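You operate a simulated robot arm through the tools that you are given. There is no shell and no other tool.

You are at the controls of a simulated robot arm. One attempt, no reset.

JOB
Spin-test the red table's green-sealed bearing, put it in the tray the display names and switch the tester off.
Fine: Switch it on, seat the bearing on the turntable, press RUN. Where these are worked on the way, their far stop is far enough and under half their travel is too little: black switch on the cream tester.

It is judged by the outcome, as a careful person would: the job done as asked, and still so three seconds after it is handed in. It fails if anything else is knocked over, pushed out of place, dropped, spilled or broken.

ROBOT AND FRAMES
A 7-joint arm with a two-finger parallel gripper, fixed in place. Base frame: the origin is at the foot of the arm, x ahead of it, y to its left, z up; the work surface is at about z = 800. Units: mm, rad, N and s.
With the tool pointing down near the work surface it reaches from about 260 to 640 mm from the base axis. Its first joint turns from -2.897 to 2.897 rad. Payload 1.57 kg.
Tool frame: the origin (TCP) lies between the finger pads and is the grasp point; the fingertips stand 30 mm ahead of it; z points along the fingers, y is the line along which they close. The gripper opens to 80 mm. The fingers are 17 mm wide and 12 mm thick; the gripper's body (40 by 82 mm) begins 80 mm behind the TCP.
Orientation is that of the tool frame in the base frame, as a unit quaternion [x, y, z, w]. With the fingers straight down and closing along the base's y, the tool's x points along the base's -x, its y along +y and its z along -z.

CONTROLS
- The arm moves only by the tool apply_moves. Its argument "motion" is a list of rows, each a list of 3 entries, a list of its own where there are three numbers: the shift along the base's x, y, z in units of 400 mm (1.0 is 400 mm), then the turn, a rotation vector about the base's x, y, z in units of 180 degrees (1.0 is 180 degrees), then the gripper command, from -1 (fully open) to 1 (shut), values between in proportion. In form: [[[tx, ty, tz], [rx, ry, rz], fingers], ...]. A call has 1 to 20 rows; each row is the pose to reach, as a shift and turn from the pose commanded when the call began. A call with a number of a shift or a turn outside -1 to 1 is refused whole. Each row takes 0.2 s and may step no farther than 50 mm and 0.15 rad from the row before; otherwise, or with a gripper value out of range, the whole call is refused. Where a pose cannot be reached the arm comes as near as it can. A force on the tool above 40 N (or 10 N above the force at the start of the call, whichever is more), or a blocked arm, ends the call early, and 0.2 s more pass. The fingers move at their own pace (about 72 mm/s each) and stop on an object; they squeeze with about 35 N. The grip force told is the motor's: it shows also when the fingers shut on nothing. Time passes only in rows, and 0.2 s behind the last, so rows that repeat a pose let the fingers close. It gives the time, the measured TCP pose, the force on the tool (base axes), the opening and the grip force at its end, in the units of the frame above (readings bear some noise), with the torque about the TCP (base axes, N m) and any sound that the robot's microphone picked up, and new pictures: "show" is both (left out), scene, wrist or none.
- Cameras (640 x 400 px; columns grow to the right, rows downward): "scene" is fixed at [399.2, 501, 1372]; the picture's right is [-1.00, -0.07, 0.00], its down [-0.04, 0.55, -0.83] and it looks along [0.05, -0.83, -0.56] (base axes); focal length 363 px, centre (320, 200). "wrist" rides on the gripper at [72, -7, -122] in the tool frame; the picture's right is [0.09, 1.00, 0.00], its down [-0.84, 0.08, -0.54] and it looks along [-0.54, 0.05, 0.84] (tool axes); focal length 238 px, centre (320, 200). There is no depth. A picture from a camera that has moved, and an enlarged one, comes with that camera's place and axes in the base frame and with its lens.
- move_column(by): slides the trunk up (or, below 0, down) by that many mm; the arm rides with it, the base frame stays. It gives what a move gives, with no picture.
- inspect(camera, box): a new picture of the part [left, top, right, bottom] of that camera's present view, enlarged. It takes no simulated time.
- close_job(): hands the job in; it is judged then, once.

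Nothing tells you positions but the pictures and the camera data. Unless the task says otherwise, let go and move clear before handing in.

The tools are called after ">>>" by a JSON object that holds its "api" and its "payload". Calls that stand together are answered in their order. apply_moves: Moves the arm, as the interface text tells. Its arguments: {"type":"object","properties":{"motion":{"type":"array"},"show":{"type":"string","enum":["both","scene","wrist","none"]}},"required":["motion"]} The other tools are called the same way: move_column (by) slides the trunk up or down; inspect (camera, box) takes an enlarged picture of a part of a camera's view; close_job () hands the job in.

At the start:

```text
time: 0.0
ee_pos: [407.8, -131.3, 1128.5]
tool_rot: [0.0, 1.0, 0.0, 0.0]
wrist_force: [0.3, -0.1, -0.4]
moment: [0.0, -0.02, -0.01]
width: 80.0
gripper_force: 0.1
trunk travel left (down, up): [-575.0, 415.0]
```

scene: 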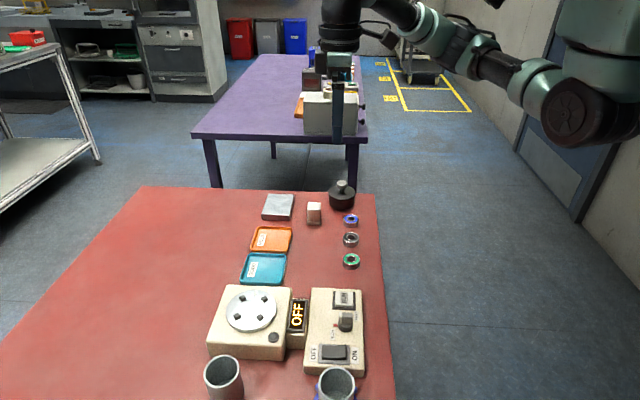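
wrist: 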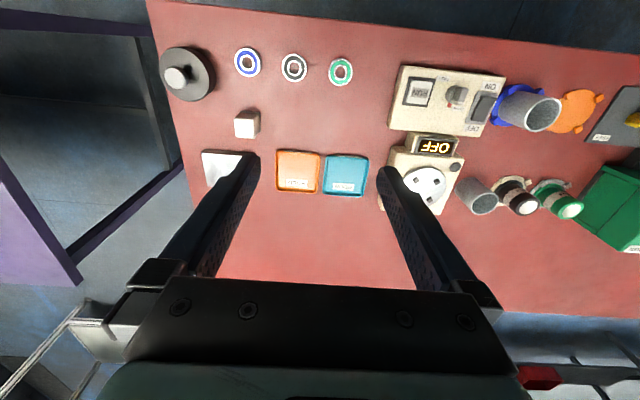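

I see the red table with a cream tester (turntable, display reading OFF, control box with switches), three bearings (blue, black, green), and orange/teal trays. I'll look closer before moving.

>>> {"api": "inspect", "payload": {"camera": "scene", "box": [200, 270, 400, 395]}}

>>> {"api": "inspect", "payload": {"camera": "scene", "box": [230, 170, 390, 290]}}

>>> {"api": "inspect", "payload": {"camera": "wrist", "box": [370, 50, 530, 220]}}

>>> {"api": "inspect", "payload": {"camera": "wrist", "box": [190, 30, 390, 210]}}

```text
3.20 times, centred on (300, 332) of scene
camera zoom: at [399.2, 501.0, 1372.0], right [-1.0, -0.07, 0.0], down [-0.04, 0.55, -0.83], along [0.05, -0.83, -0.56], focal length 1161 px, centre (384, -224)
```

zoom: 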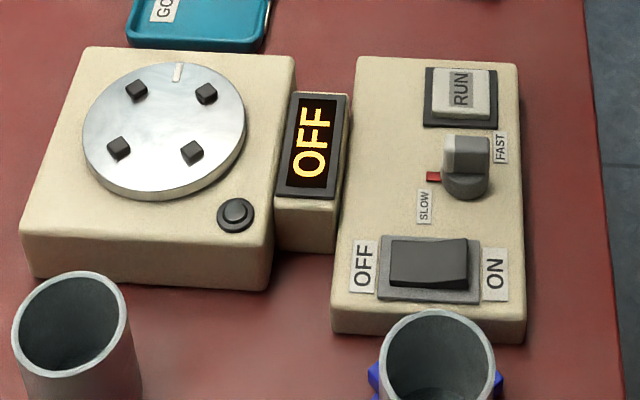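

```text
3.33 times, centred on (310, 230) of scene
camera zoom: at [399.2, 501.0, 1372.0], right [-1.0, -0.07, 0.0], down [-0.04, 0.55, -0.83], along [0.05, -0.83, -0.56], focal length 1209 px, centre (353, 100)
```

zoom: 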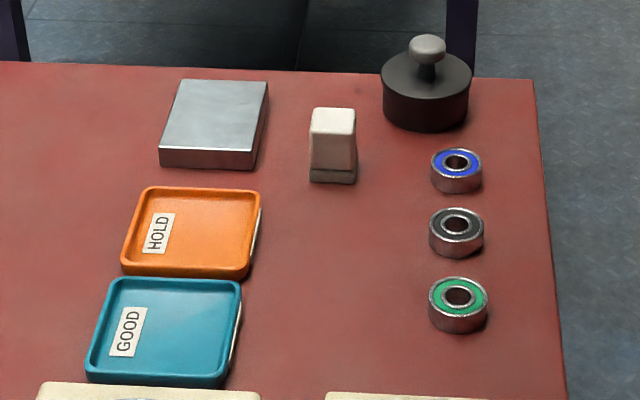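

```text
2.35 times, centred on (450, 135) of wrist
camera zoom: at [336.8, -138.3, 1251.3], right [-0.09, 1.0, 0.0], down [0.84, 0.08, 0.54], along [0.54, 0.05, -0.84], focal length 561 px, centre (14, 353)
```

zoom: 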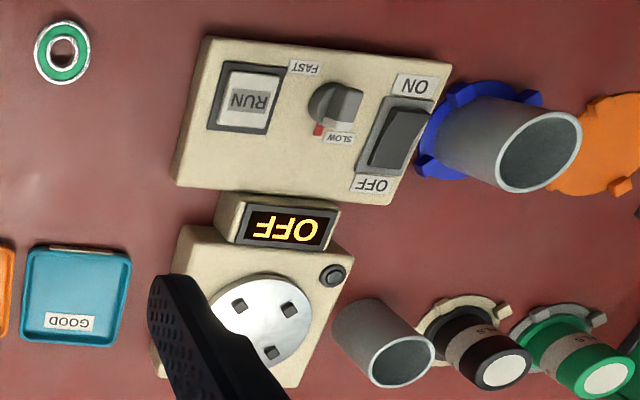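

```text
2.22 times, centred on (290, 120) of wrist
camera zoom: at [336.8, -138.3, 1251.3], right [-0.09, 1.0, 0.0], down [0.84, 0.08, 0.54], along [0.54, 0.05, -0.84], focal length 530 px, centre (387, 378)
```

zoom: 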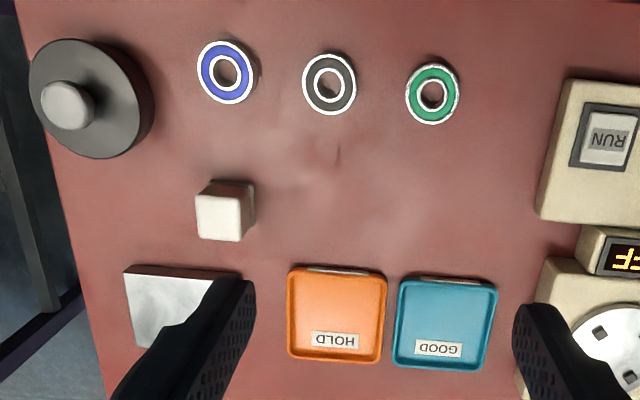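

The tester's display reads OFF; the green-sealed bearing is at about (369, -100), and the turntable at about (546, 85) near z≈850. I'll move the wrist camera over the tester for a better look and triangulation.

>>> {"api": "apply_moves", "payload": {"motion": [[[0.03, 0.08, -0.02], [0, 0, 0], -1], [[0.06, 0.16, -0.04], [0, 0, 0], -1], [[0.09, 0.24, -0.06], [0, 0, 0], -1], [[0.12, 0.32, -0.08], [0, 0, 0], -1], [[0.15, 0.4, -0.1], [0, 0, 0], -1], [[0.18, 0.48, -0.12], [0, 0, 0], -1], [[0.18, 0.48, -0.12], [0, 0, 0], -1]], "show": "both"}}

```text
time: 1.6
ee_pos: [481.2, 61.7, 1082.0]
tool_rot: [0.0, 1.0, 0.0, 0.0]
wrist_force: [-0.2, 0.4, 0.0]
moment: [-0.01, 0.0, -0.02]
width: 80.3
gripper_force: 0.1
trunk travel left (down, up): [-575.0, 415.0]
camera wrist: at [408.9, 54.2, 1202.9], right [-0.09, 1.0, 0.0], down [0.84, 0.08, 0.54], along [0.54, 0.05, -0.84], focal length 238 px, centre (320, 200)
```

scene: 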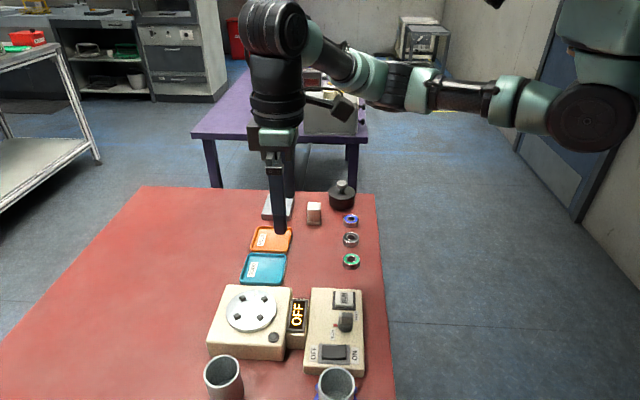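
wrist: 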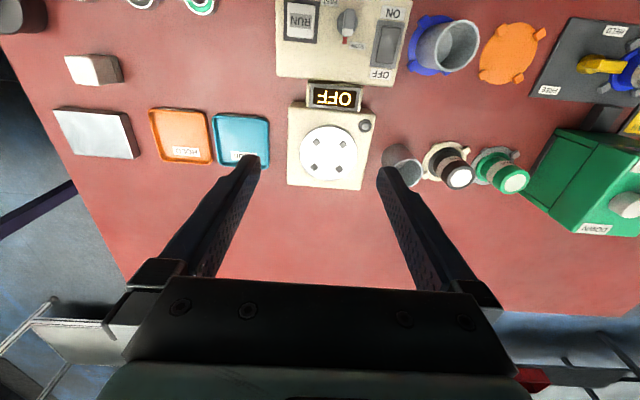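

The turntable is now fully visible from the wrist, between the fingers' view. I'll enlarge it to measure accurately.

>>> {"api": "inspect", "payload": {"camera": "wrist", "box": [270, 80, 390, 200]}}

>>> {"api": "inspect", "payload": {"camera": "wrist", "box": [265, 0, 425, 100]}}

>>> {"api": "inspect", "payload": {"camera": "scene", "box": [200, 270, 300, 370]}}

>>> {"api": "inspect", "payload": {"camera": "scene", "box": [280, 280, 380, 390]}}

```text
3.33 times, centred on (330, 140) of wrist
camera zoom: at [408.9, 54.2, 1202.9], right [-0.09, 1.0, 0.0], down [0.84, 0.08, 0.54], along [0.54, 0.05, -0.84], focal length 794 px, centre (287, 400)
```

zoom: 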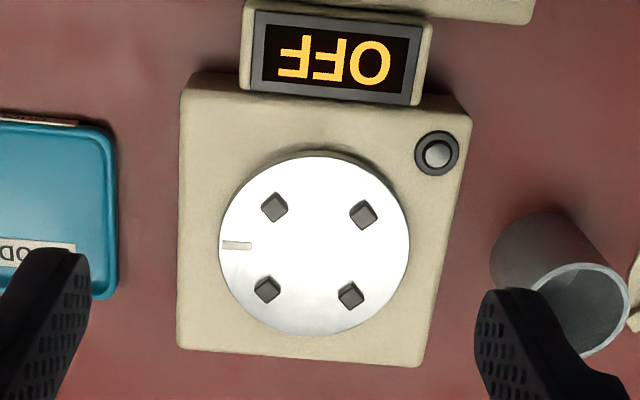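

```text
4.00 times, centred on (345, 50) of wrist
camera zoom: at [408.9, 54.2, 1202.9], right [-0.09, 1.0, 0.0], down [0.84, 0.08, 0.54], along [0.54, 0.05, -0.84], focal length 953 px, centre (220, 800)
```

zoom: 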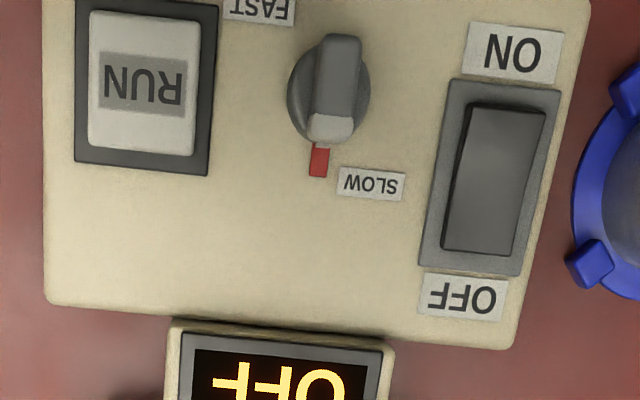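

```text
4.00 times, centred on (250, 320) of scene
camera zoom: at [399.2, 501.0, 1372.0], right [-1.0, -0.07, 0.0], down [-0.04, 0.55, -0.83], along [0.05, -0.83, -0.56], focal length 1451 px, centre (600, -280)
```

zoom: 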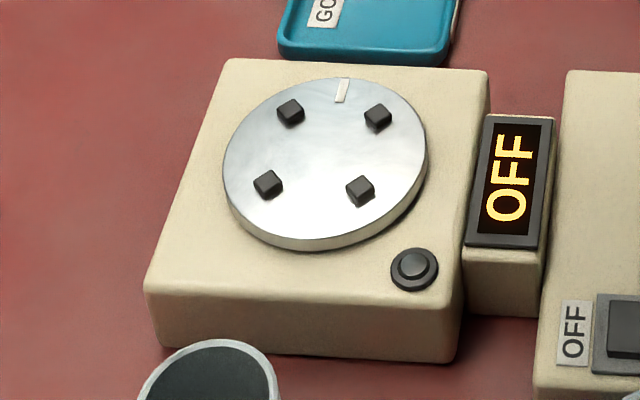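

```text
3.64 times, centred on (330, 335) of scene
camera zoom: at [399.2, 501.0, 1372.0], right [-1.0, -0.07, 0.0], down [-0.04, 0.55, -0.83], along [0.05, -0.83, -0.56], focal length 1319 px, centre (284, -291)
```

zoom: 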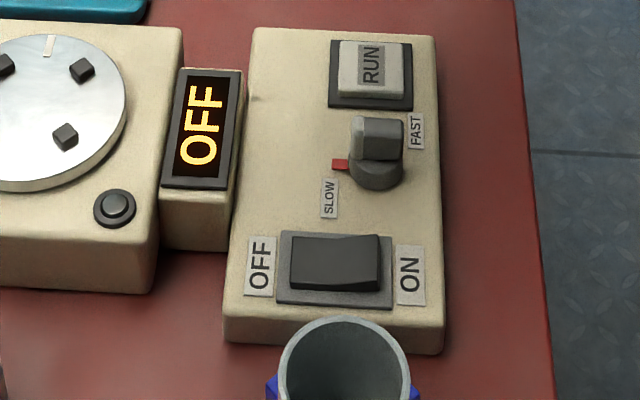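

The turntable centre works out at (550, 80, z≈846) with four pegs on a 40 mm square; the black rocker is centred at about (399, 143) on the control box (top z≈822), ON end at x≈381. I'll shut the fingers and hover above the rocker's ON end.

>>> {"api": "apply_moves", "payload": {"motion": [[[-0.041, 0.034, -0.063], [0, 0, 0], 1], [[-0.082, 0.069, -0.125], [0, 0, 0], 1], [[-0.1235, 0.103, -0.188], [0, 0, 0], 1], [[-0.165, 0.137, -0.251], [0, 0, 0], 1], [[-0.206, 0.172, -0.313], [0, 0, 0], 1], [[-0.247, 0.206, -0.376], [0, 0, 0], 1], [[-0.247, 0.206, -0.376], [0, 0, 0], 1]], "show": "both"}}

```text
time: 3.2
ee_pos: [383.6, 143.2, 930.8]
tool_rot: [0.001, 1.0, 0.001, 0.001]
wrist_force: [0.1, -0.1, -0.2]
moment: [-0.02, -0.03, 0.02]
width: 0.0
gripper_force: 21.8
trunk travel left (down, up): [-575.0, 415.0]
camera wrist: at [311.4, 136.3, 1052.0], right [-0.09, 1.0, 0.0], down [0.84, 0.08, 0.54], along [0.54, 0.05, -0.84], focal length 238 px, centre (320, 200)
```

scene: 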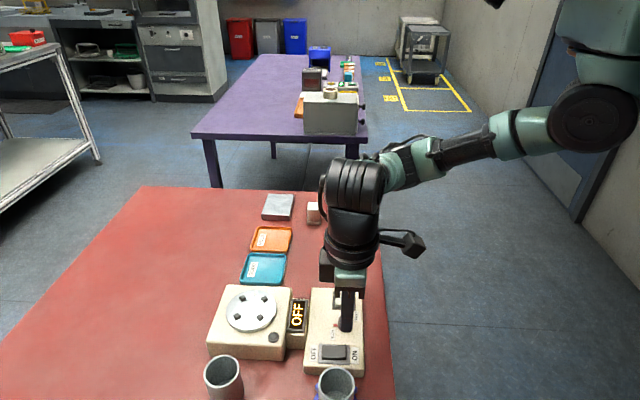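
wrist: 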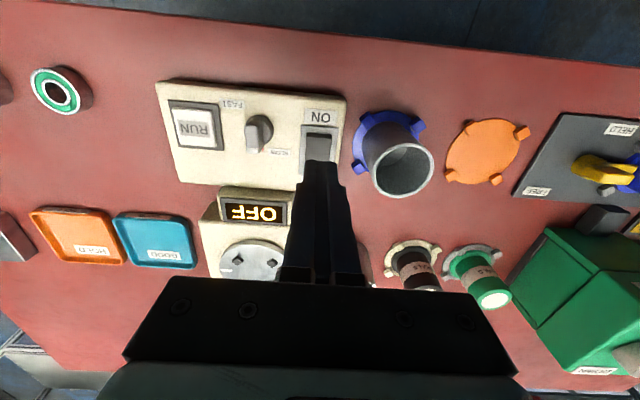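

The closed fingertips are hovering just over the rocker. I'll zoom to check alignment before pressing.

>>> {"api": "inspect", "payload": {"camera": "wrist", "box": [260, 80, 380, 200]}}

>>> {"api": "inspect", "payload": {"camera": "scene", "box": [290, 280, 390, 380]}}

```text
3.33 times, centred on (320, 140) of wrist
camera zoom: at [311.4, 136.3, 1052.0], right [-0.09, 1.0, 0.0], down [0.84, 0.08, 0.54], along [0.54, 0.05, -0.84], focal length 794 px, centre (320, 400)
```

zoom: 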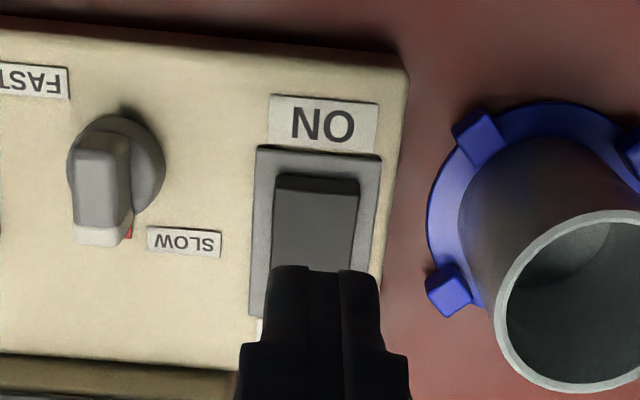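

```text
4.00 times, centred on (340, 330) of scene
camera zoom: at [399.2, 501.0, 1372.0], right [-1.0, -0.07, 0.0], down [-0.04, 0.55, -0.83], along [0.05, -0.83, -0.56], focal length 1451 px, centre (240, -320)
```

zoom: 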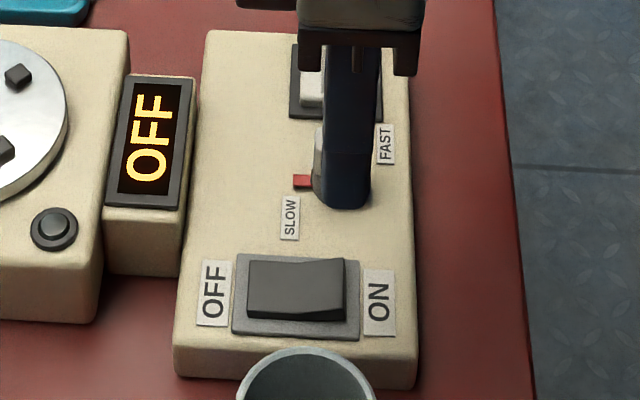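

The ON end's top edge is at about (379, 142, z≈832), right below the fingertips. I'll lower and press it gently until the force limit or its far stop.

>>> {"api": "apply_moves", "payload": {"motion": [[[-0.0065, -0.002, -0.08], [0, 0, 0], 1], [[-0.0065, -0.002, -0.15], [0, 0, 0], 1], [[-0.0065, -0.002, -0.165], [0, 0, 0], 1], [[-0.0065, -0.002, -0.175], [0, 0, 0], 1], [[-0.0065, -0.002, -0.183], [0, 0, 0], 1], [[-0.0065, -0.002, -0.19], [0, 0, 0], 1]], "show": "scene"}}

```text
time: 4.3
ee_pos: [379.1, 142.8, 865.7]
tool_rot: [-0.002, 1.0, 0.004, 0.004]
wrist_force: [-9.5, -3.1, 22.9]
moment: [-0.05, 0.12, -0.13]
width: 0.2
gripper_force: 21.2
trunk travel left (down, up): [-575.0, 415.0]
heard: click
stopped in row 5: the force on the tool passed its limit at 45 N (the readings are from after the stop); the commanded pose is now the measured one
```

scene: 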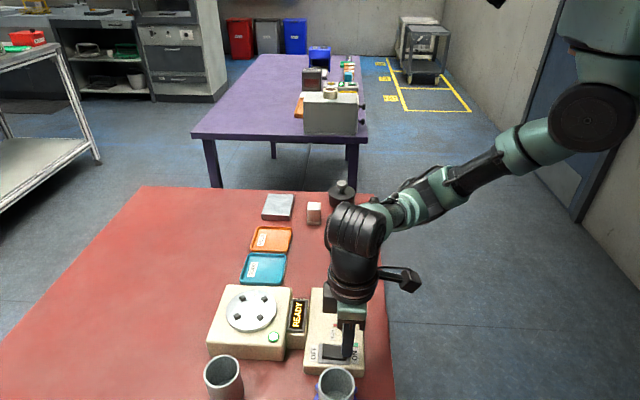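

A click sounded and the display now reads READY with the lamp green. I'll lift away and check the switch is fully over.

>>> {"api": "apply_moves", "payload": {"motion": [[[0, 0, 0.06], [0, 0, 0], 1], [[0, 0, 0.16], [0, 0, 0], 1], [[-0.06, -0.08, 0.24], [0, 0, 0], -0.4], [[-0.06, -0.16, 0.3], [0, 0, 0], -0.4], [[-0.06, -0.24, 0.3], [0, 0, 0], -0.4]], "show": "both"}}

>>> {"api": "inspect", "payload": {"camera": "scene", "box": [260, 280, 380, 380]}}

```text
refused: row 3 steps farther than a row can; nothing moved
```

```text
4.00 times, centred on (320, 330) of scene
camera zoom: at [399.2, 501.0, 1372.0], right [-1.0, -0.07, 0.0], down [-0.04, 0.55, -0.83], along [0.05, -0.83, -0.56], focal length 1451 px, centre (320, -320)
```

zoom: 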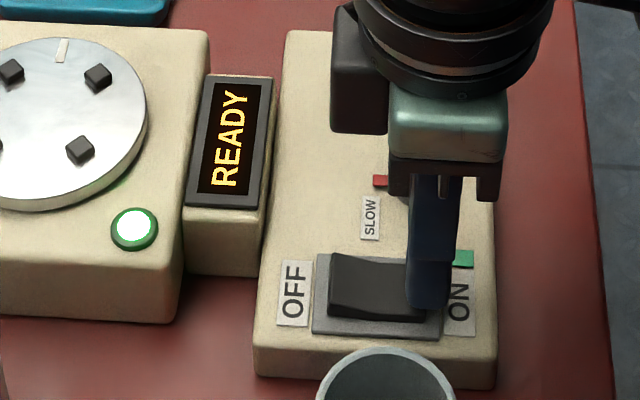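

The tester is on (READY). My last move was refused for a too-long step, so I lift again with smaller steps.

>>> {"api": "apply_moves", "payload": {"motion": [[[0, 0, 0.06], [0, 0, 0], 1], [[0, 0, 0.16], [0, 0, 0], 1], [[-0.02, -0.07, 0.24], [0, 0, 0], -0.4], [[-0.03, -0.16, 0.3], [0, 0, 0], -0.4], [[-0.03, -0.26, 0.34], [0, 0, 0], -0.4], [[-0.03, -0.36, 0.34], [0, 0, 0], -0.4]], "show": "both"}}

>>> {"api": "inspect", "payload": {"camera": "scene", "box": [260, 280, 380, 380]}}

```text
time: 5.7
ee_pos: [370.0, -2.4, 999.0]
tool_rot: [0.0, 1.0, 0.003, 0.004]
wrist_force: [0.1, 0.4, -0.3]
moment: [0.03, 0.02, 0.03]
width: 55.8
gripper_force: 0.0
trunk travel left (down, up): [-575.0, 415.0]
camera wrist: at [296.9, -10.2, 1119.6], right [-0.09, 1.0, 0.0], down [0.83, 0.08, 0.55], along [0.55, 0.05, -0.84], focal length 238 px, centre (320, 200)
```

scene: 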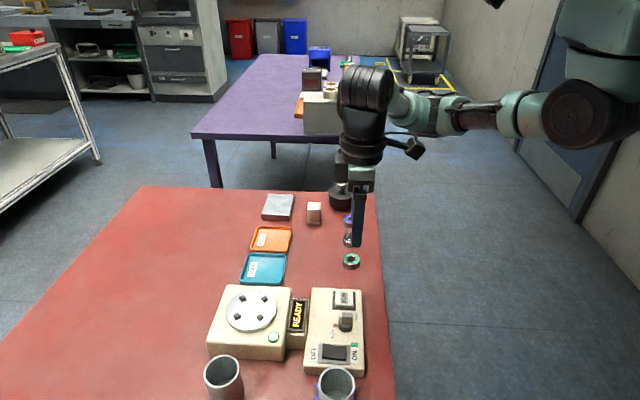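
wrist: 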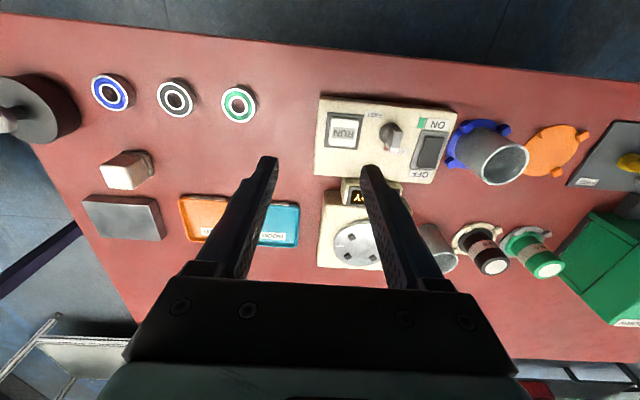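

```text
4.00 times, centred on (320, 330) of scene
camera zoom: at [399.2, 501.0, 1372.0], right [-1.0, -0.07, 0.0], down [-0.04, 0.55, -0.83], along [0.05, -0.83, -0.56], focal length 1451 px, centre (320, -320)
```

zoom: 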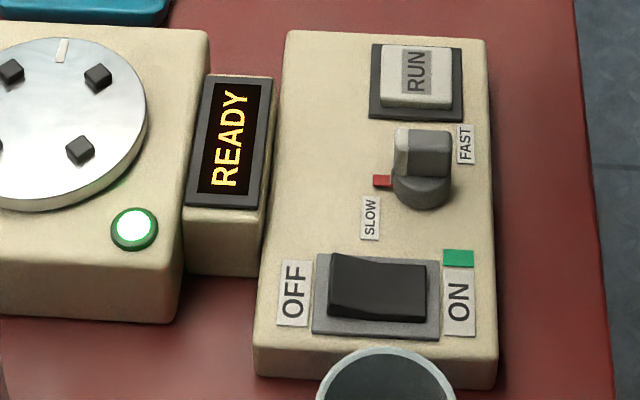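

The switch is fully over to ON with a green flag and READY on the display. Next I go above the green bearing at about (369, -101), straightening the slight tilt left from the press.

>>> {"api": "apply_moves", "payload": {"motion": [[[-0.001, -0.08, -0.05], [-0.0011, 0.0012, -0.0003], -0.4], [[-0.002, -0.16, -0.12], [-0.0022, 0.0025, -0.0006], -0.4], [[-0.003, -0.22, -0.18], [-0.0022, 0.0025, -0.0006], -0.4], [[-0.003, -0.2465, -0.235], [-0.0022, 0.0025, -0.0006], -0.4], [[-0.003, -0.2465, -0.235], [-0.0022, 0.0025, -0.0006], -0.4]], "show": "both"}}

>>> {"api": "inspect", "payload": {"camera": "wrist", "box": [250, 90, 410, 230]}}

>>> {"api": "inspect", "payload": {"camera": "scene", "box": [300, 200, 400, 290]}}

```text
time: 6.9
ee_pos: [368.8, -99.4, 905.5]
tool_rot: [0.001, 1.0, -0.001, 0.0]
wrist_force: [0.6, 1.0, -0.1]
moment: [-0.02, 0.01, -0.02]
width: 55.9
gripper_force: 0.0
trunk travel left (down, up): [-575.0, 415.0]
camera wrist: at [297.2, -106.0, 1025.6], right [-0.09, 1.0, 0.0], down [0.84, 0.08, 0.54], along [0.54, 0.05, -0.84], focal length 238 px, centre (320, 200)
```

scene: 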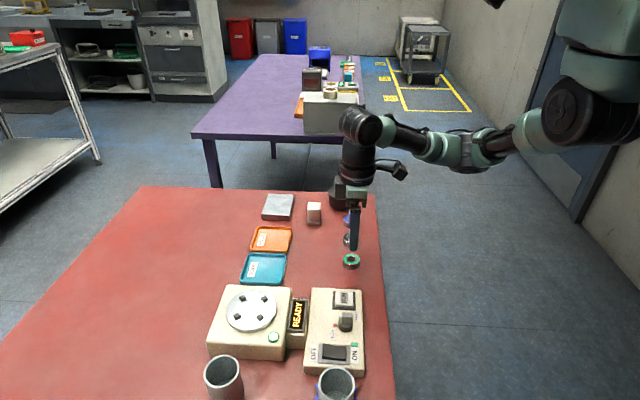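
wrist: 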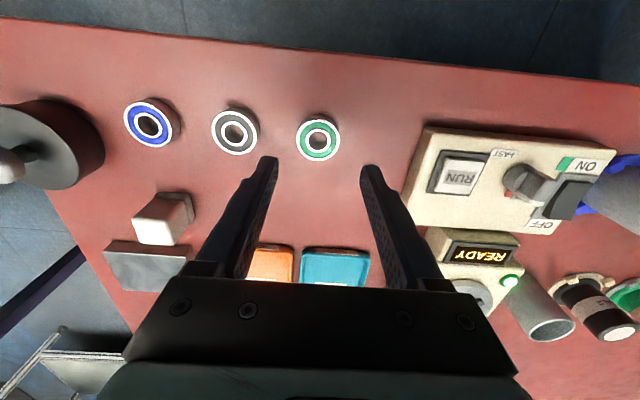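

```text
2.86 times, centred on (330, 160) of wrist
camera zoom: at [297.2, -106.0, 1025.6], right [-0.09, 1.0, 0.0], down [0.84, 0.08, 0.54], along [0.54, 0.05, -0.84], focal length 681 px, centre (291, 314)
```

zoom: 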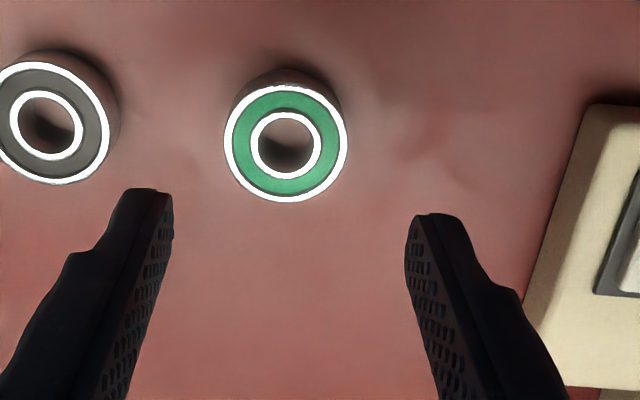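

```text
4.44 times, centred on (350, 245) of scene
camera zoom: at [399.2, 501.0, 1372.0], right [-1.0, -0.07, 0.0], down [-0.04, 0.55, -0.83], along [0.05, -0.83, -0.56], focal length 1612 px, centre (187, 0)
```

zoom: 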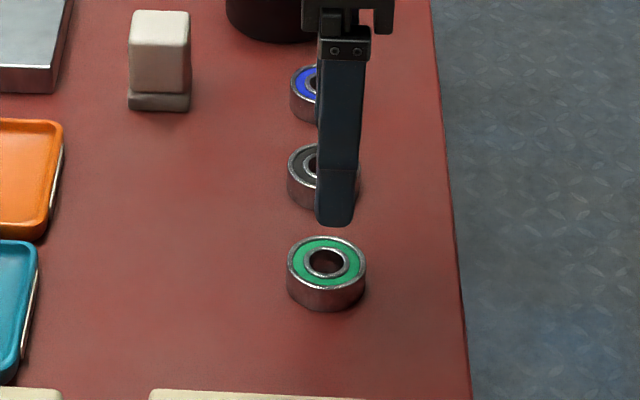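

The green bearing (39.5 mm across, ~13 mm tall) is at about (369, -101), with the fingers nearly centred on it. I'll lower around it with a small y correction.

>>> {"api": "apply_moves", "payload": {"motion": [[[0, -0.0043, -0.05], [0, 0, 0], -0.4], [[0, -0.0043, -0.1], [0, 0, 0], -0.4], [[0, -0.0043, -0.14], [0, 0, 0], -0.4], [[0, -0.0043, -0.165], [0, 0, 0], -0.4], [[0, -0.0043, -0.178], [0, 0, 0], -0.4], [[0, -0.0043, -0.178], [0, 0, 0], -0.4]], "show": "both"}}

>>> {"api": "inspect", "payload": {"camera": "scene", "box": [310, 220, 390, 290]}}

>>> {"api": "inspect", "payload": {"camera": "wrist", "box": [240, 120, 400, 240]}}

```text
time: 8.3
ee_pos: [367.3, -101.5, 834.6]
tool_rot: [0.0, 1.0, -0.001, -0.001]
wrist_force: [-0.1, -0.8, -0.5]
moment: [-0.02, 0.03, -0.02]
width: 56.1
gripper_force: 0.1
trunk travel left (down, up): [-575.0, 415.0]
camera wrist: at [296.2, -108.1, 954.9], right [-0.09, 1.0, 0.0], down [0.84, 0.08, 0.54], along [0.54, 0.05, -0.84], focal length 238 px, centre (320, 200)
```

scene: 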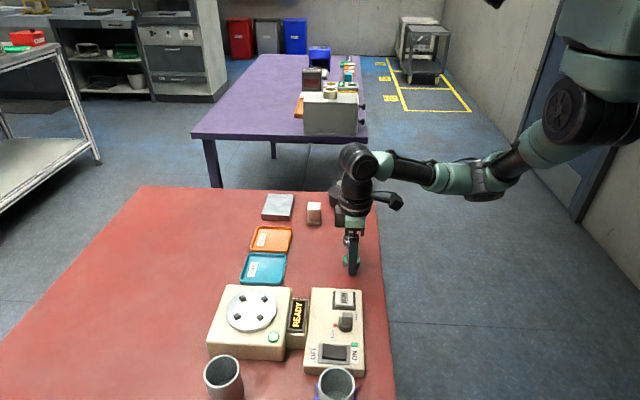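
wrist: 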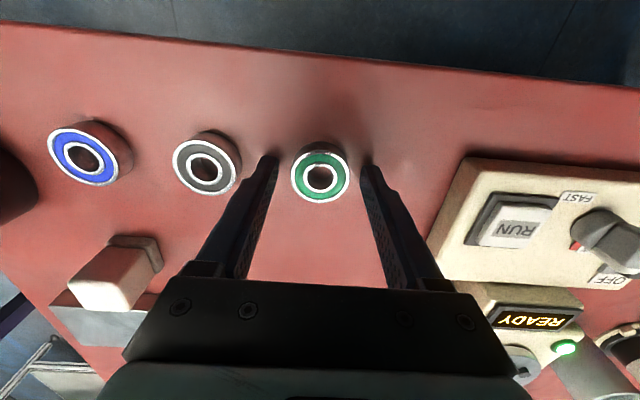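

```text
5.71 times, centred on (350, 255) of scene
camera zoom: at [399.2, 501.0, 1372.0], right [-1.0, -0.07, 0.0], down [-0.04, 0.55, -0.83], along [0.05, -0.83, -0.56], focal length 2073 px, centre (149, -114)
```

zoom: 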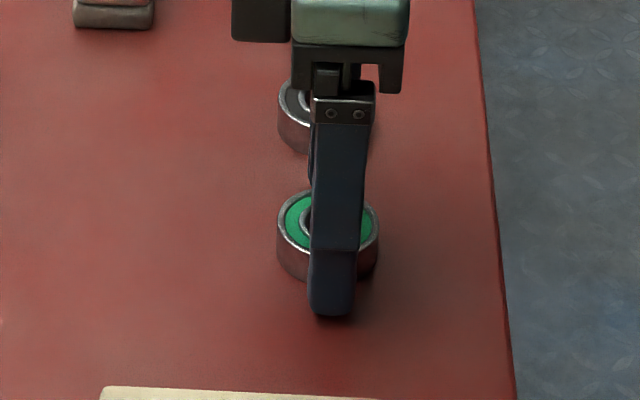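

```text
3.33 times, centred on (320, 180) of wrist
camera zoom: at [296.2, -108.1, 954.9], right [-0.09, 1.0, 0.0], down [0.84, 0.08, 0.54], along [0.54, 0.05, -0.84], focal length 794 px, centre (320, 267)
```

zoom: 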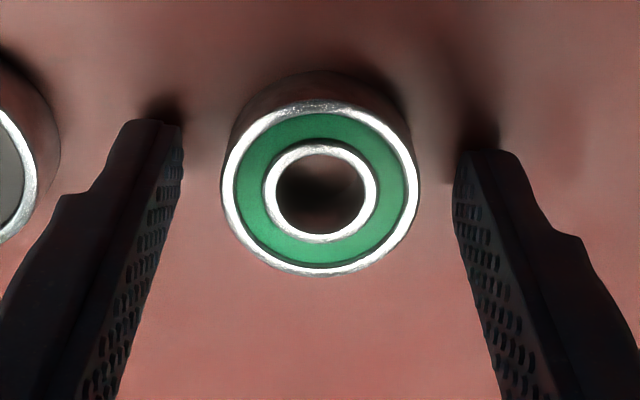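

The fingers straddle the green bearing evenly. I'll close on it.

>>> {"api": "apply_moves", "payload": {"motion": [[[0, 0, 0], [0, 0, 0], 1], [[0, 0, 0], [0, 0, 0], 1], [[0, 0, 0], [0, 0, 0], 1], [[0, 0, 0.03], [0, 0, 0], 1], [[0, 0, 0.08], [0, 0, 0], 1], [[0, 0, 0.13], [0, 0, 0], 1]], "show": "both"}}

>>> {"api": "inspect", "payload": {"camera": "wrist", "box": [240, 100, 400, 220]}}

>>> {"api": "inspect", "payload": {"camera": "scene", "box": [310, 200, 390, 270]}}

```text
time: 9.7
ee_pos: [366.8, -101.9, 885.7]
tool_rot: [-0.001, 1.0, -0.002, 0.0]
wrist_force: [0.5, 0.0, -0.7]
moment: [0.0, -0.02, 0.02]
width: 38.8
gripper_force: 34.9
trunk travel left (down, up): [-575.0, 415.0]
camera wrist: at [294.8, -107.9, 1006.7], right [-0.09, 1.0, 0.0], down [0.84, 0.08, 0.54], along [0.54, 0.05, -0.84], focal length 238 px, centre (320, 200)
```

scene: 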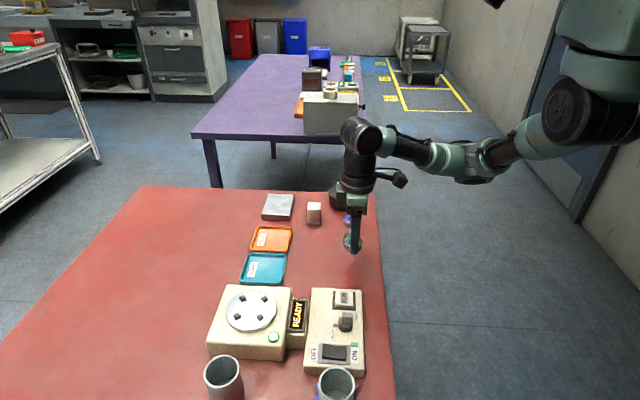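
wrist: 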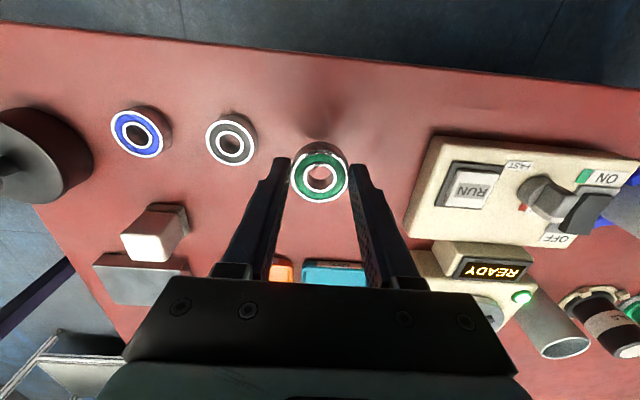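

```text
3.33 times, centred on (320, 160) of wrist
camera zoom: at [294.8, -107.9, 1006.7], right [-0.09, 1.0, 0.0], down [0.84, 0.08, 0.54], along [0.54, 0.05, -0.84], focal length 794 px, centre (320, 333)
```

zoom: 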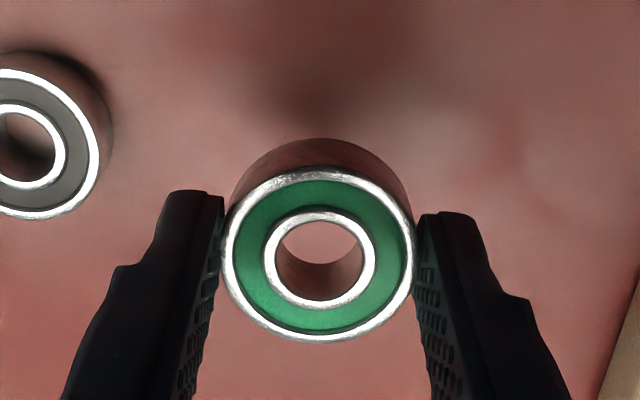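

```text
5.71 times, centred on (350, 235) of scene
camera zoom: at [399.2, 501.0, 1372.0], right [-1.0, -0.07, 0.0], down [-0.04, 0.55, -0.83], along [0.05, -0.83, -0.56], focal length 2073 px, centre (149, 0)
```

zoom: 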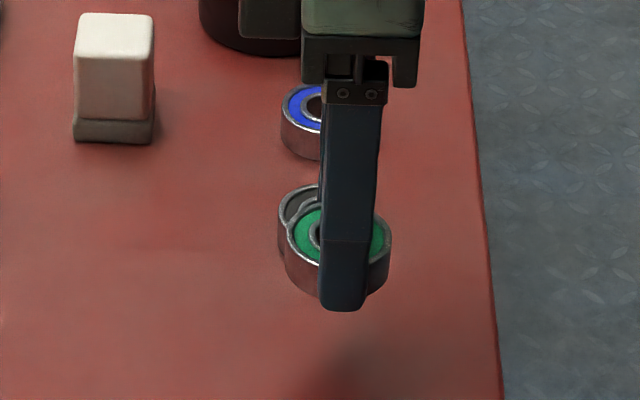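

The bearing is gripped (38.8 mm) and level. I'll lift it well above everything and carry it to hover over the turntable.

>>> {"api": "apply_moves", "payload": {"motion": [[[0, 0, 0.08], [0, 0, 0], 1], [[0.04, 0.04, 0.16], [0, 0, 0], 1], [[0.12, 0.12, 0.16], [0, 0, 0], 1], [[0.2, 0.2, 0.16], [0, 0, 0], 1], [[0.28, 0.28, 0.16], [0, 0, 0], 1], [[0.36, 0.36, 0.16], [0, 0, 0], 1], [[0.42, 0.42, 0.16], [0, 0, 0], 1], [[0.4555, 0.4538, 0.16], [0, 0, 0], 1], [[0.4555, 0.4538, 0.16], [0, 0, 0], 1]], "show": "both"}}

>>> {"api": "inspect", "payload": {"camera": "wrist", "box": [240, 80, 400, 220]}}

>>> {"api": "inspect", "payload": {"camera": "scene", "box": [200, 240, 310, 360]}}

```text
time: 11.7
ee_pos: [552.7, 80.6, 950.1]
tool_rot: [0.0, 1.0, -0.001, 0.0]
wrist_force: [-0.5, 0.1, -0.6]
moment: [0.01, -0.02, -0.02]
width: 38.7
gripper_force: 35.0
trunk travel left (down, up): [-575.0, 415.0]
camera wrist: at [479.3, 73.6, 1071.9], right [-0.09, 1.0, 0.0], down [0.84, 0.08, 0.54], along [0.54, 0.05, -0.84], focal length 238 px, centre (320, 200)
```

scene: 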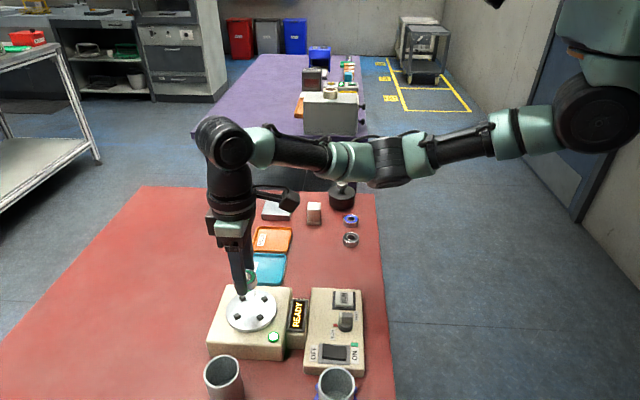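
wrist: 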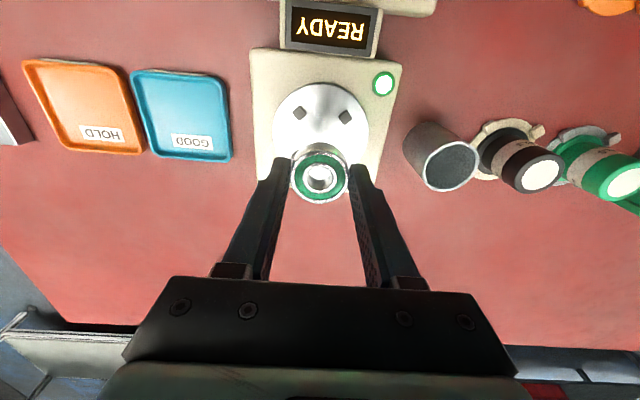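

```text
2.86 times, centred on (320, 150) of wrist
camera zoom: at [479.3, 73.6, 1071.9], right [-0.09, 1.0, 0.0], down [0.84, 0.08, 0.54], along [0.54, 0.05, -0.84], focal length 681 px, centre (320, 343)
```

zoom: 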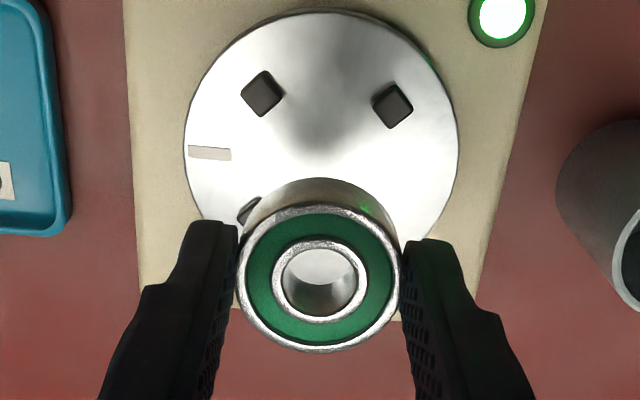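

```text
3.33 times, centred on (255, 300) of scene
camera zoom: at [399.2, 501.0, 1372.0], right [-1.0, -0.07, 0.0], down [-0.04, 0.55, -0.83], along [0.05, -0.83, -0.56], focal length 1209 px, centre (537, -133)
```

zoom: 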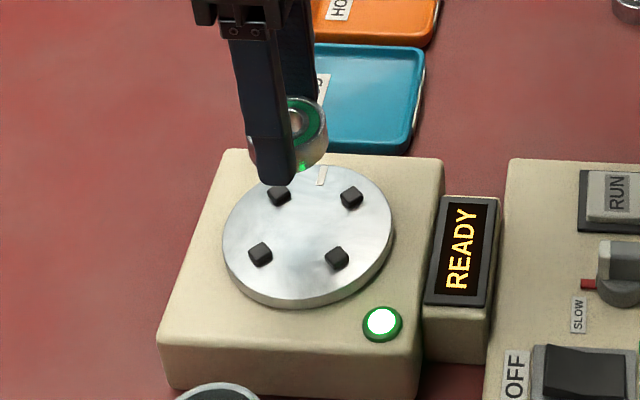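

The bearing is hovering over the turntable; by the wrist view it's about 5 mm too far in +x and well aligned in y. I'll correct and lower to just above the pegs for a final check.

>>> {"api": "apply_moves", "payload": {"motion": [[[-0.0118, -0.0003, -0.04], [0, 0, 0], 1], [[-0.0118, -0.0003, -0.08], [0, 0, 0], 1], [[-0.0118, -0.0003, -0.115], [0, 0, 0], 1], [[-0.0118, -0.0003, -0.115], [0, 0, 0], 1]], "show": "both"}}

>>> {"api": "inspect", "payload": {"camera": "wrist", "box": [240, 80, 400, 220]}}

>>> {"api": "inspect", "payload": {"camera": "scene", "box": [200, 260, 300, 350]}}

```text
time: 12.7
ee_pos: [545.3, 78.8, 903.5]
tool_rot: [0.001, 1.0, -0.001, 0.0]
wrist_force: [0.8, -0.9, -1.8]
moment: [0.02, -0.01, 0.02]
width: 38.7
gripper_force: 34.9
trunk travel left (down, up): [-575.0, 415.0]
camera wrist: at [472.7, 72.1, 1024.9], right [-0.09, 1.0, 0.0], down [0.84, 0.08, 0.54], along [0.54, 0.05, -0.84], focal length 238 px, centre (320, 200)
```

scene: 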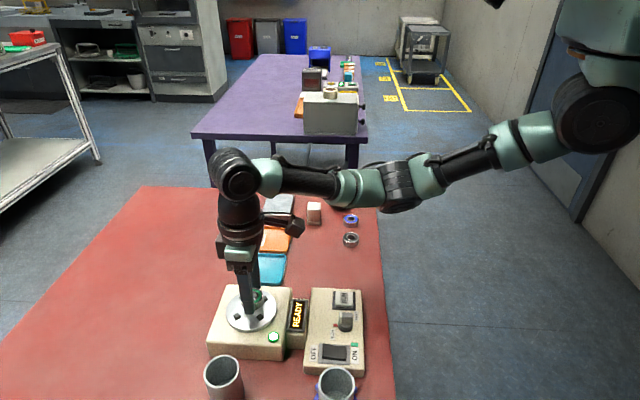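
wrist: 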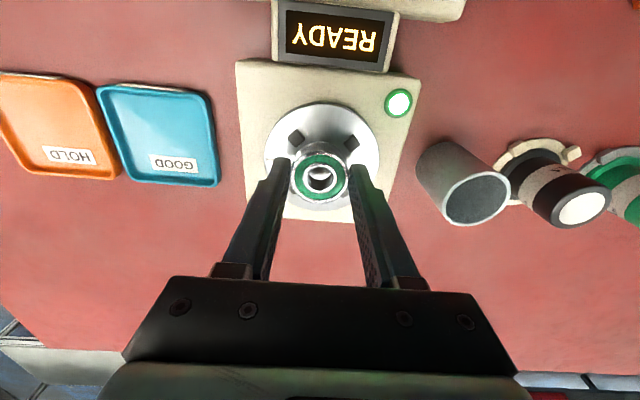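

```text
2.86 times, centred on (320, 150) of wrist
camera zoom: at [472.7, 72.1, 1024.9], right [-0.09, 1.0, 0.0], down [0.84, 0.08, 0.54], along [0.54, 0.05, -0.84], focal length 681 px, centre (320, 343)
```

zoom: 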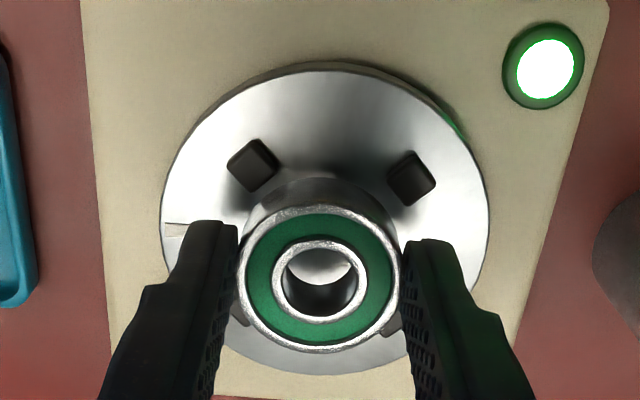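

```text
4.44 times, centred on (250, 305) of scene
camera zoom: at [399.2, 501.0, 1372.0], right [-1.0, -0.07, 0.0], down [-0.04, 0.55, -0.83], along [0.05, -0.83, -0.56], focal length 1612 px, centre (631, -267)
```

zoom: 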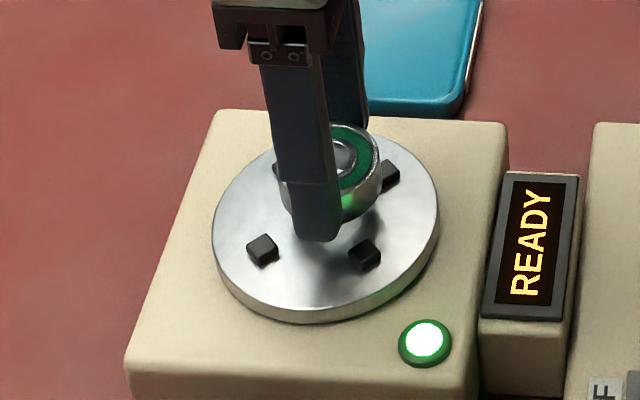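

Slight offset remains (pegs' centre seems about 2–3 mm further +x and +y). I'll zoom further to measure precisely.

>>> {"api": "inspect", "payload": {"camera": "wrist", "box": [280, 110, 370, 180]}}

>>> {"api": "inspect", "payload": {"camera": "wrist", "box": [270, 140, 370, 220]}}

>>> {"api": "inspect", "payload": {"camera": "scene", "box": [240, 280, 300, 320]}}

```text
5.71 times, centred on (325, 145) of wrist
camera zoom: at [472.7, 72.1, 1024.9], right [-0.09, 1.0, 0.0], down [0.84, 0.08, 0.54], along [0.54, 0.05, -0.84], focal length 1362 px, centre (291, 514)
```

zoom: 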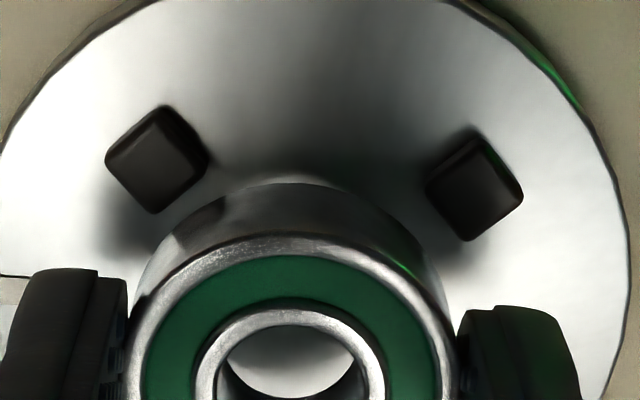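

```text
5.00 times, centred on (320, 180) of wrist
camera zoom: at [472.7, 72.1, 1024.9], right [-0.09, 1.0, 0.0], down [0.84, 0.08, 0.54], along [0.54, 0.05, -0.84], focal length 1192 px, centre (320, 300)
```

zoom: 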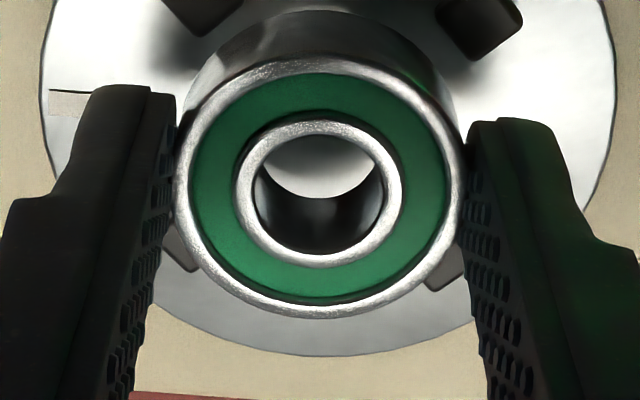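

```text
10.00 times, centred on (270, 300) of scene
camera zoom: at [399.2, 501.0, 1372.0], right [-1.0, -0.07, 0.0], down [-0.04, 0.55, -0.83], along [0.05, -0.83, -0.56], focal length 3627 px, centre (820, -800)
```

zoom: 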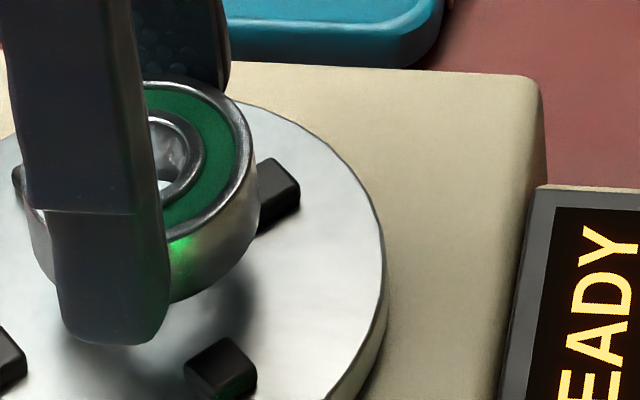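

Offset measured: about +2 mm x and +1.7 mm y still needed. I'll make the correction while lowering a few mm and re-check.

>>> {"api": "apply_moves", "payload": {"motion": [[[0.0052, 0.0043, -0.008], [0, 0, 0], 1], [[0.0052, 0.0043, -0.016], [0, 0, 0], 1], [[0.0052, 0.0043, -0.016], [0, 0, 0], 1], [[0.0052, 0.0043, -0.016], [0, 0, 0], 1]], "show": "none"}}

>>> {"api": "inspect", "payload": {"camera": "wrist", "box": [260, 110, 380, 220]}}

>>> {"api": "inspect", "payload": {"camera": "scene", "box": [220, 270, 300, 330]}}

```text
time: 13.7
ee_pos: [548.0, 80.7, 897.7]
tool_rot: [0.0, 1.0, -0.001, -0.001]
wrist_force: [1.5, -0.4, -0.6]
moment: [0.01, -0.02, 0.04]
width: 38.4
gripper_force: 34.9
trunk travel left (down, up): [-575.0, 415.0]
```

```text
3.64 times, centred on (320, 165) of wrist
camera zoom: at [475.4, 74.0, 1018.4], right [-0.09, 1.0, 0.0], down [0.84, 0.08, 0.54], along [0.54, 0.05, -0.84], focal length 867 px, centre (320, 327)
```

zoom: 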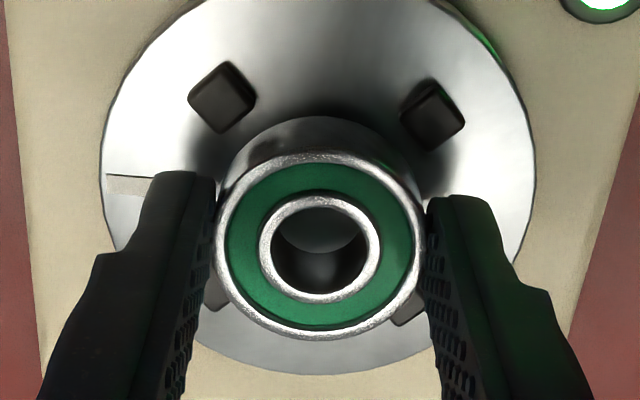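

```text
6.67 times, centred on (260, 300) of scene
camera zoom: at [399.2, 501.0, 1372.0], right [-1.0, -0.07, 0.0], down [-0.04, 0.55, -0.83], along [0.05, -0.83, -0.56], focal length 2418 px, centre (720, -467)
```

zoom: 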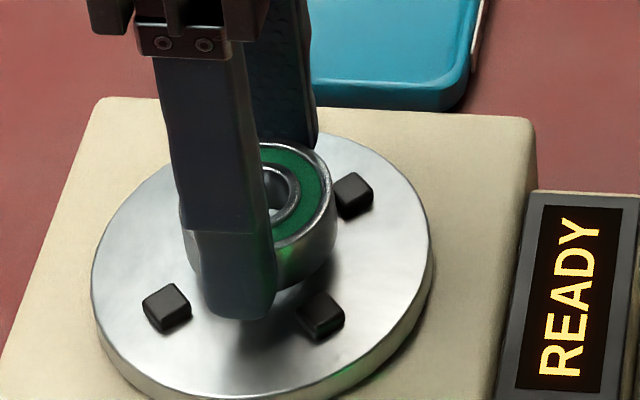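

Alignment is now within about 1 mm. I'll nudge x by -1 mm and lower between the pegs, watching the force.

>>> {"api": "apply_moves", "payload": {"motion": [[[-0.003, 0, -0.01], [0, 0, 0], 1], [[-0.003, 0, -0.02], [0, 0, 0], 1], [[-0.003, 0, -0.028], [0, 0, 0], 1], [[-0.003, 0, -0.034], [0, 0, 0], 1], [[-0.003, 0, -0.034], [0, 0, 0], 1]], "show": "none"}}

>>> {"api": "inspect", "payload": {"camera": "wrist", "box": [260, 110, 380, 220]}}

>>> {"api": "inspect", "payload": {"camera": "scene", "box": [220, 270, 300, 330]}}

```text
time: 14.9
ee_pos: [545.1, 80.5, 886.4]
tool_rot: [0.001, 1.0, -0.001, 0.004]
wrist_force: [0.5, -1.2, 24.8]
moment: [0.16, 0.33, 0.01]
width: 38.4
gripper_force: 34.5
trunk travel left (down, up): [-575.0, 415.0]
```

```text
3.64 times, centred on (320, 165) of wrist
camera zoom: at [473.3, 73.8, 1007.0], right [-0.09, 1.0, 0.0], down [0.83, 0.08, 0.55], along [0.55, 0.05, -0.84], focal length 867 px, centre (320, 327)
```

zoom: 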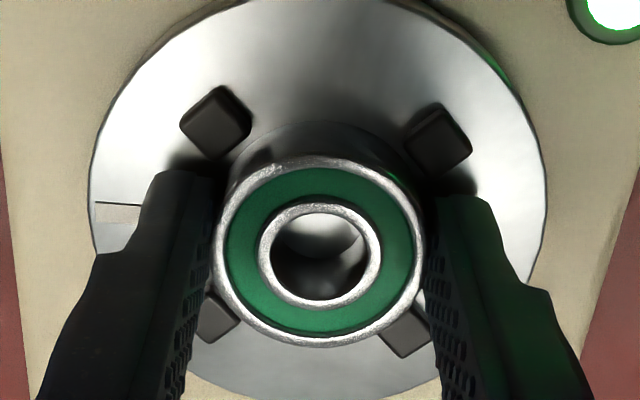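

```text
6.67 times, centred on (260, 300) of scene
camera zoom: at [399.2, 501.0, 1372.0], right [-1.0, -0.07, 0.0], down [-0.04, 0.55, -0.83], along [0.05, -0.83, -0.56], focal length 2418 px, centre (720, -467)
```

zoom: 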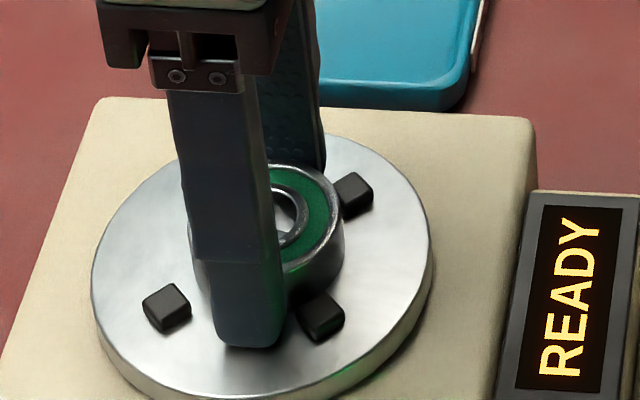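

The bearing touched something at TCP z≈886 with ~25 N; I need to see whether it's on the disc or caught on a peg. Zooming closely.

>>> {"api": "inspect", "payload": {"camera": "scene", "box": [235, 285, 280, 320]}}

>>> {"api": "inspect", "payload": {"camera": "wrist", "box": [275, 115, 365, 175]}}

>>> {"api": "inspect", "payload": {"camera": "wrist", "box": [280, 165, 360, 220]}}

```text
11.43 times, centred on (258, 302) of scene
camera zoom: at [399.2, 501.0, 1372.0], right [-1.0, -0.07, 0.0], down [-0.04, 0.55, -0.83], along [0.05, -0.83, -0.56], focal length 4145 px, centre (1034, -971)
```

zoom: 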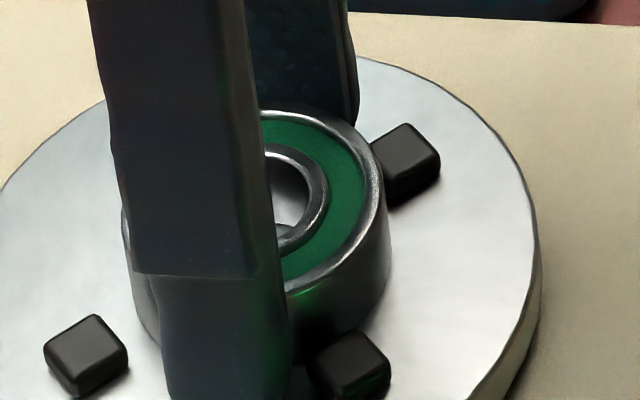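

```text
6.67 times, centred on (320, 145) of wrist
camera zoom: at [473.3, 73.8, 1007.0], right [-0.09, 1.0, 0.0], down [0.83, 0.08, 0.55], along [0.55, 0.05, -0.84], focal length 1589 px, centre (320, 567)
```

zoom: 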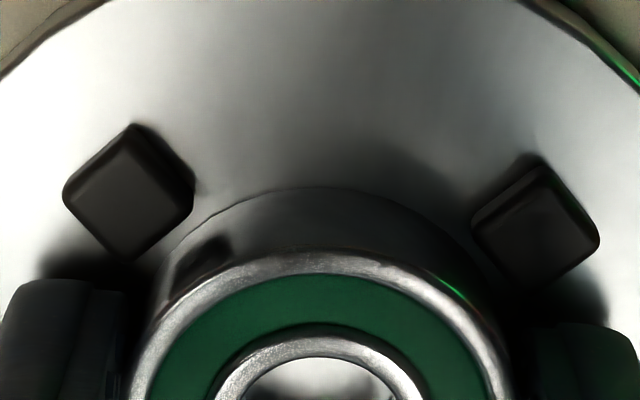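

```text
7.27 times, centred on (320, 192) of wrist
camera zoom: at [473.3, 73.8, 1007.0], right [-0.09, 1.0, 0.0], down [0.83, 0.08, 0.55], along [0.55, 0.05, -0.84], focal length 1734 px, centre (320, 254)
```

zoom: 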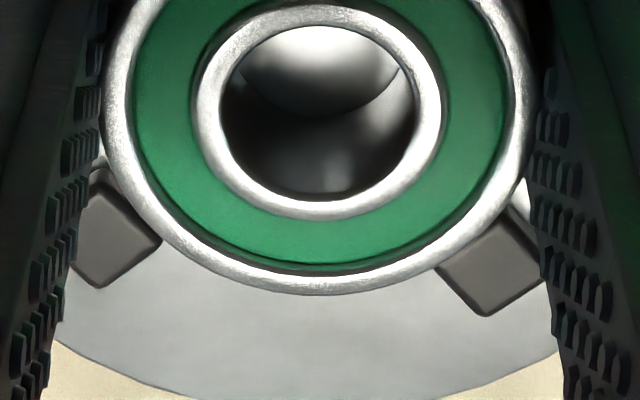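

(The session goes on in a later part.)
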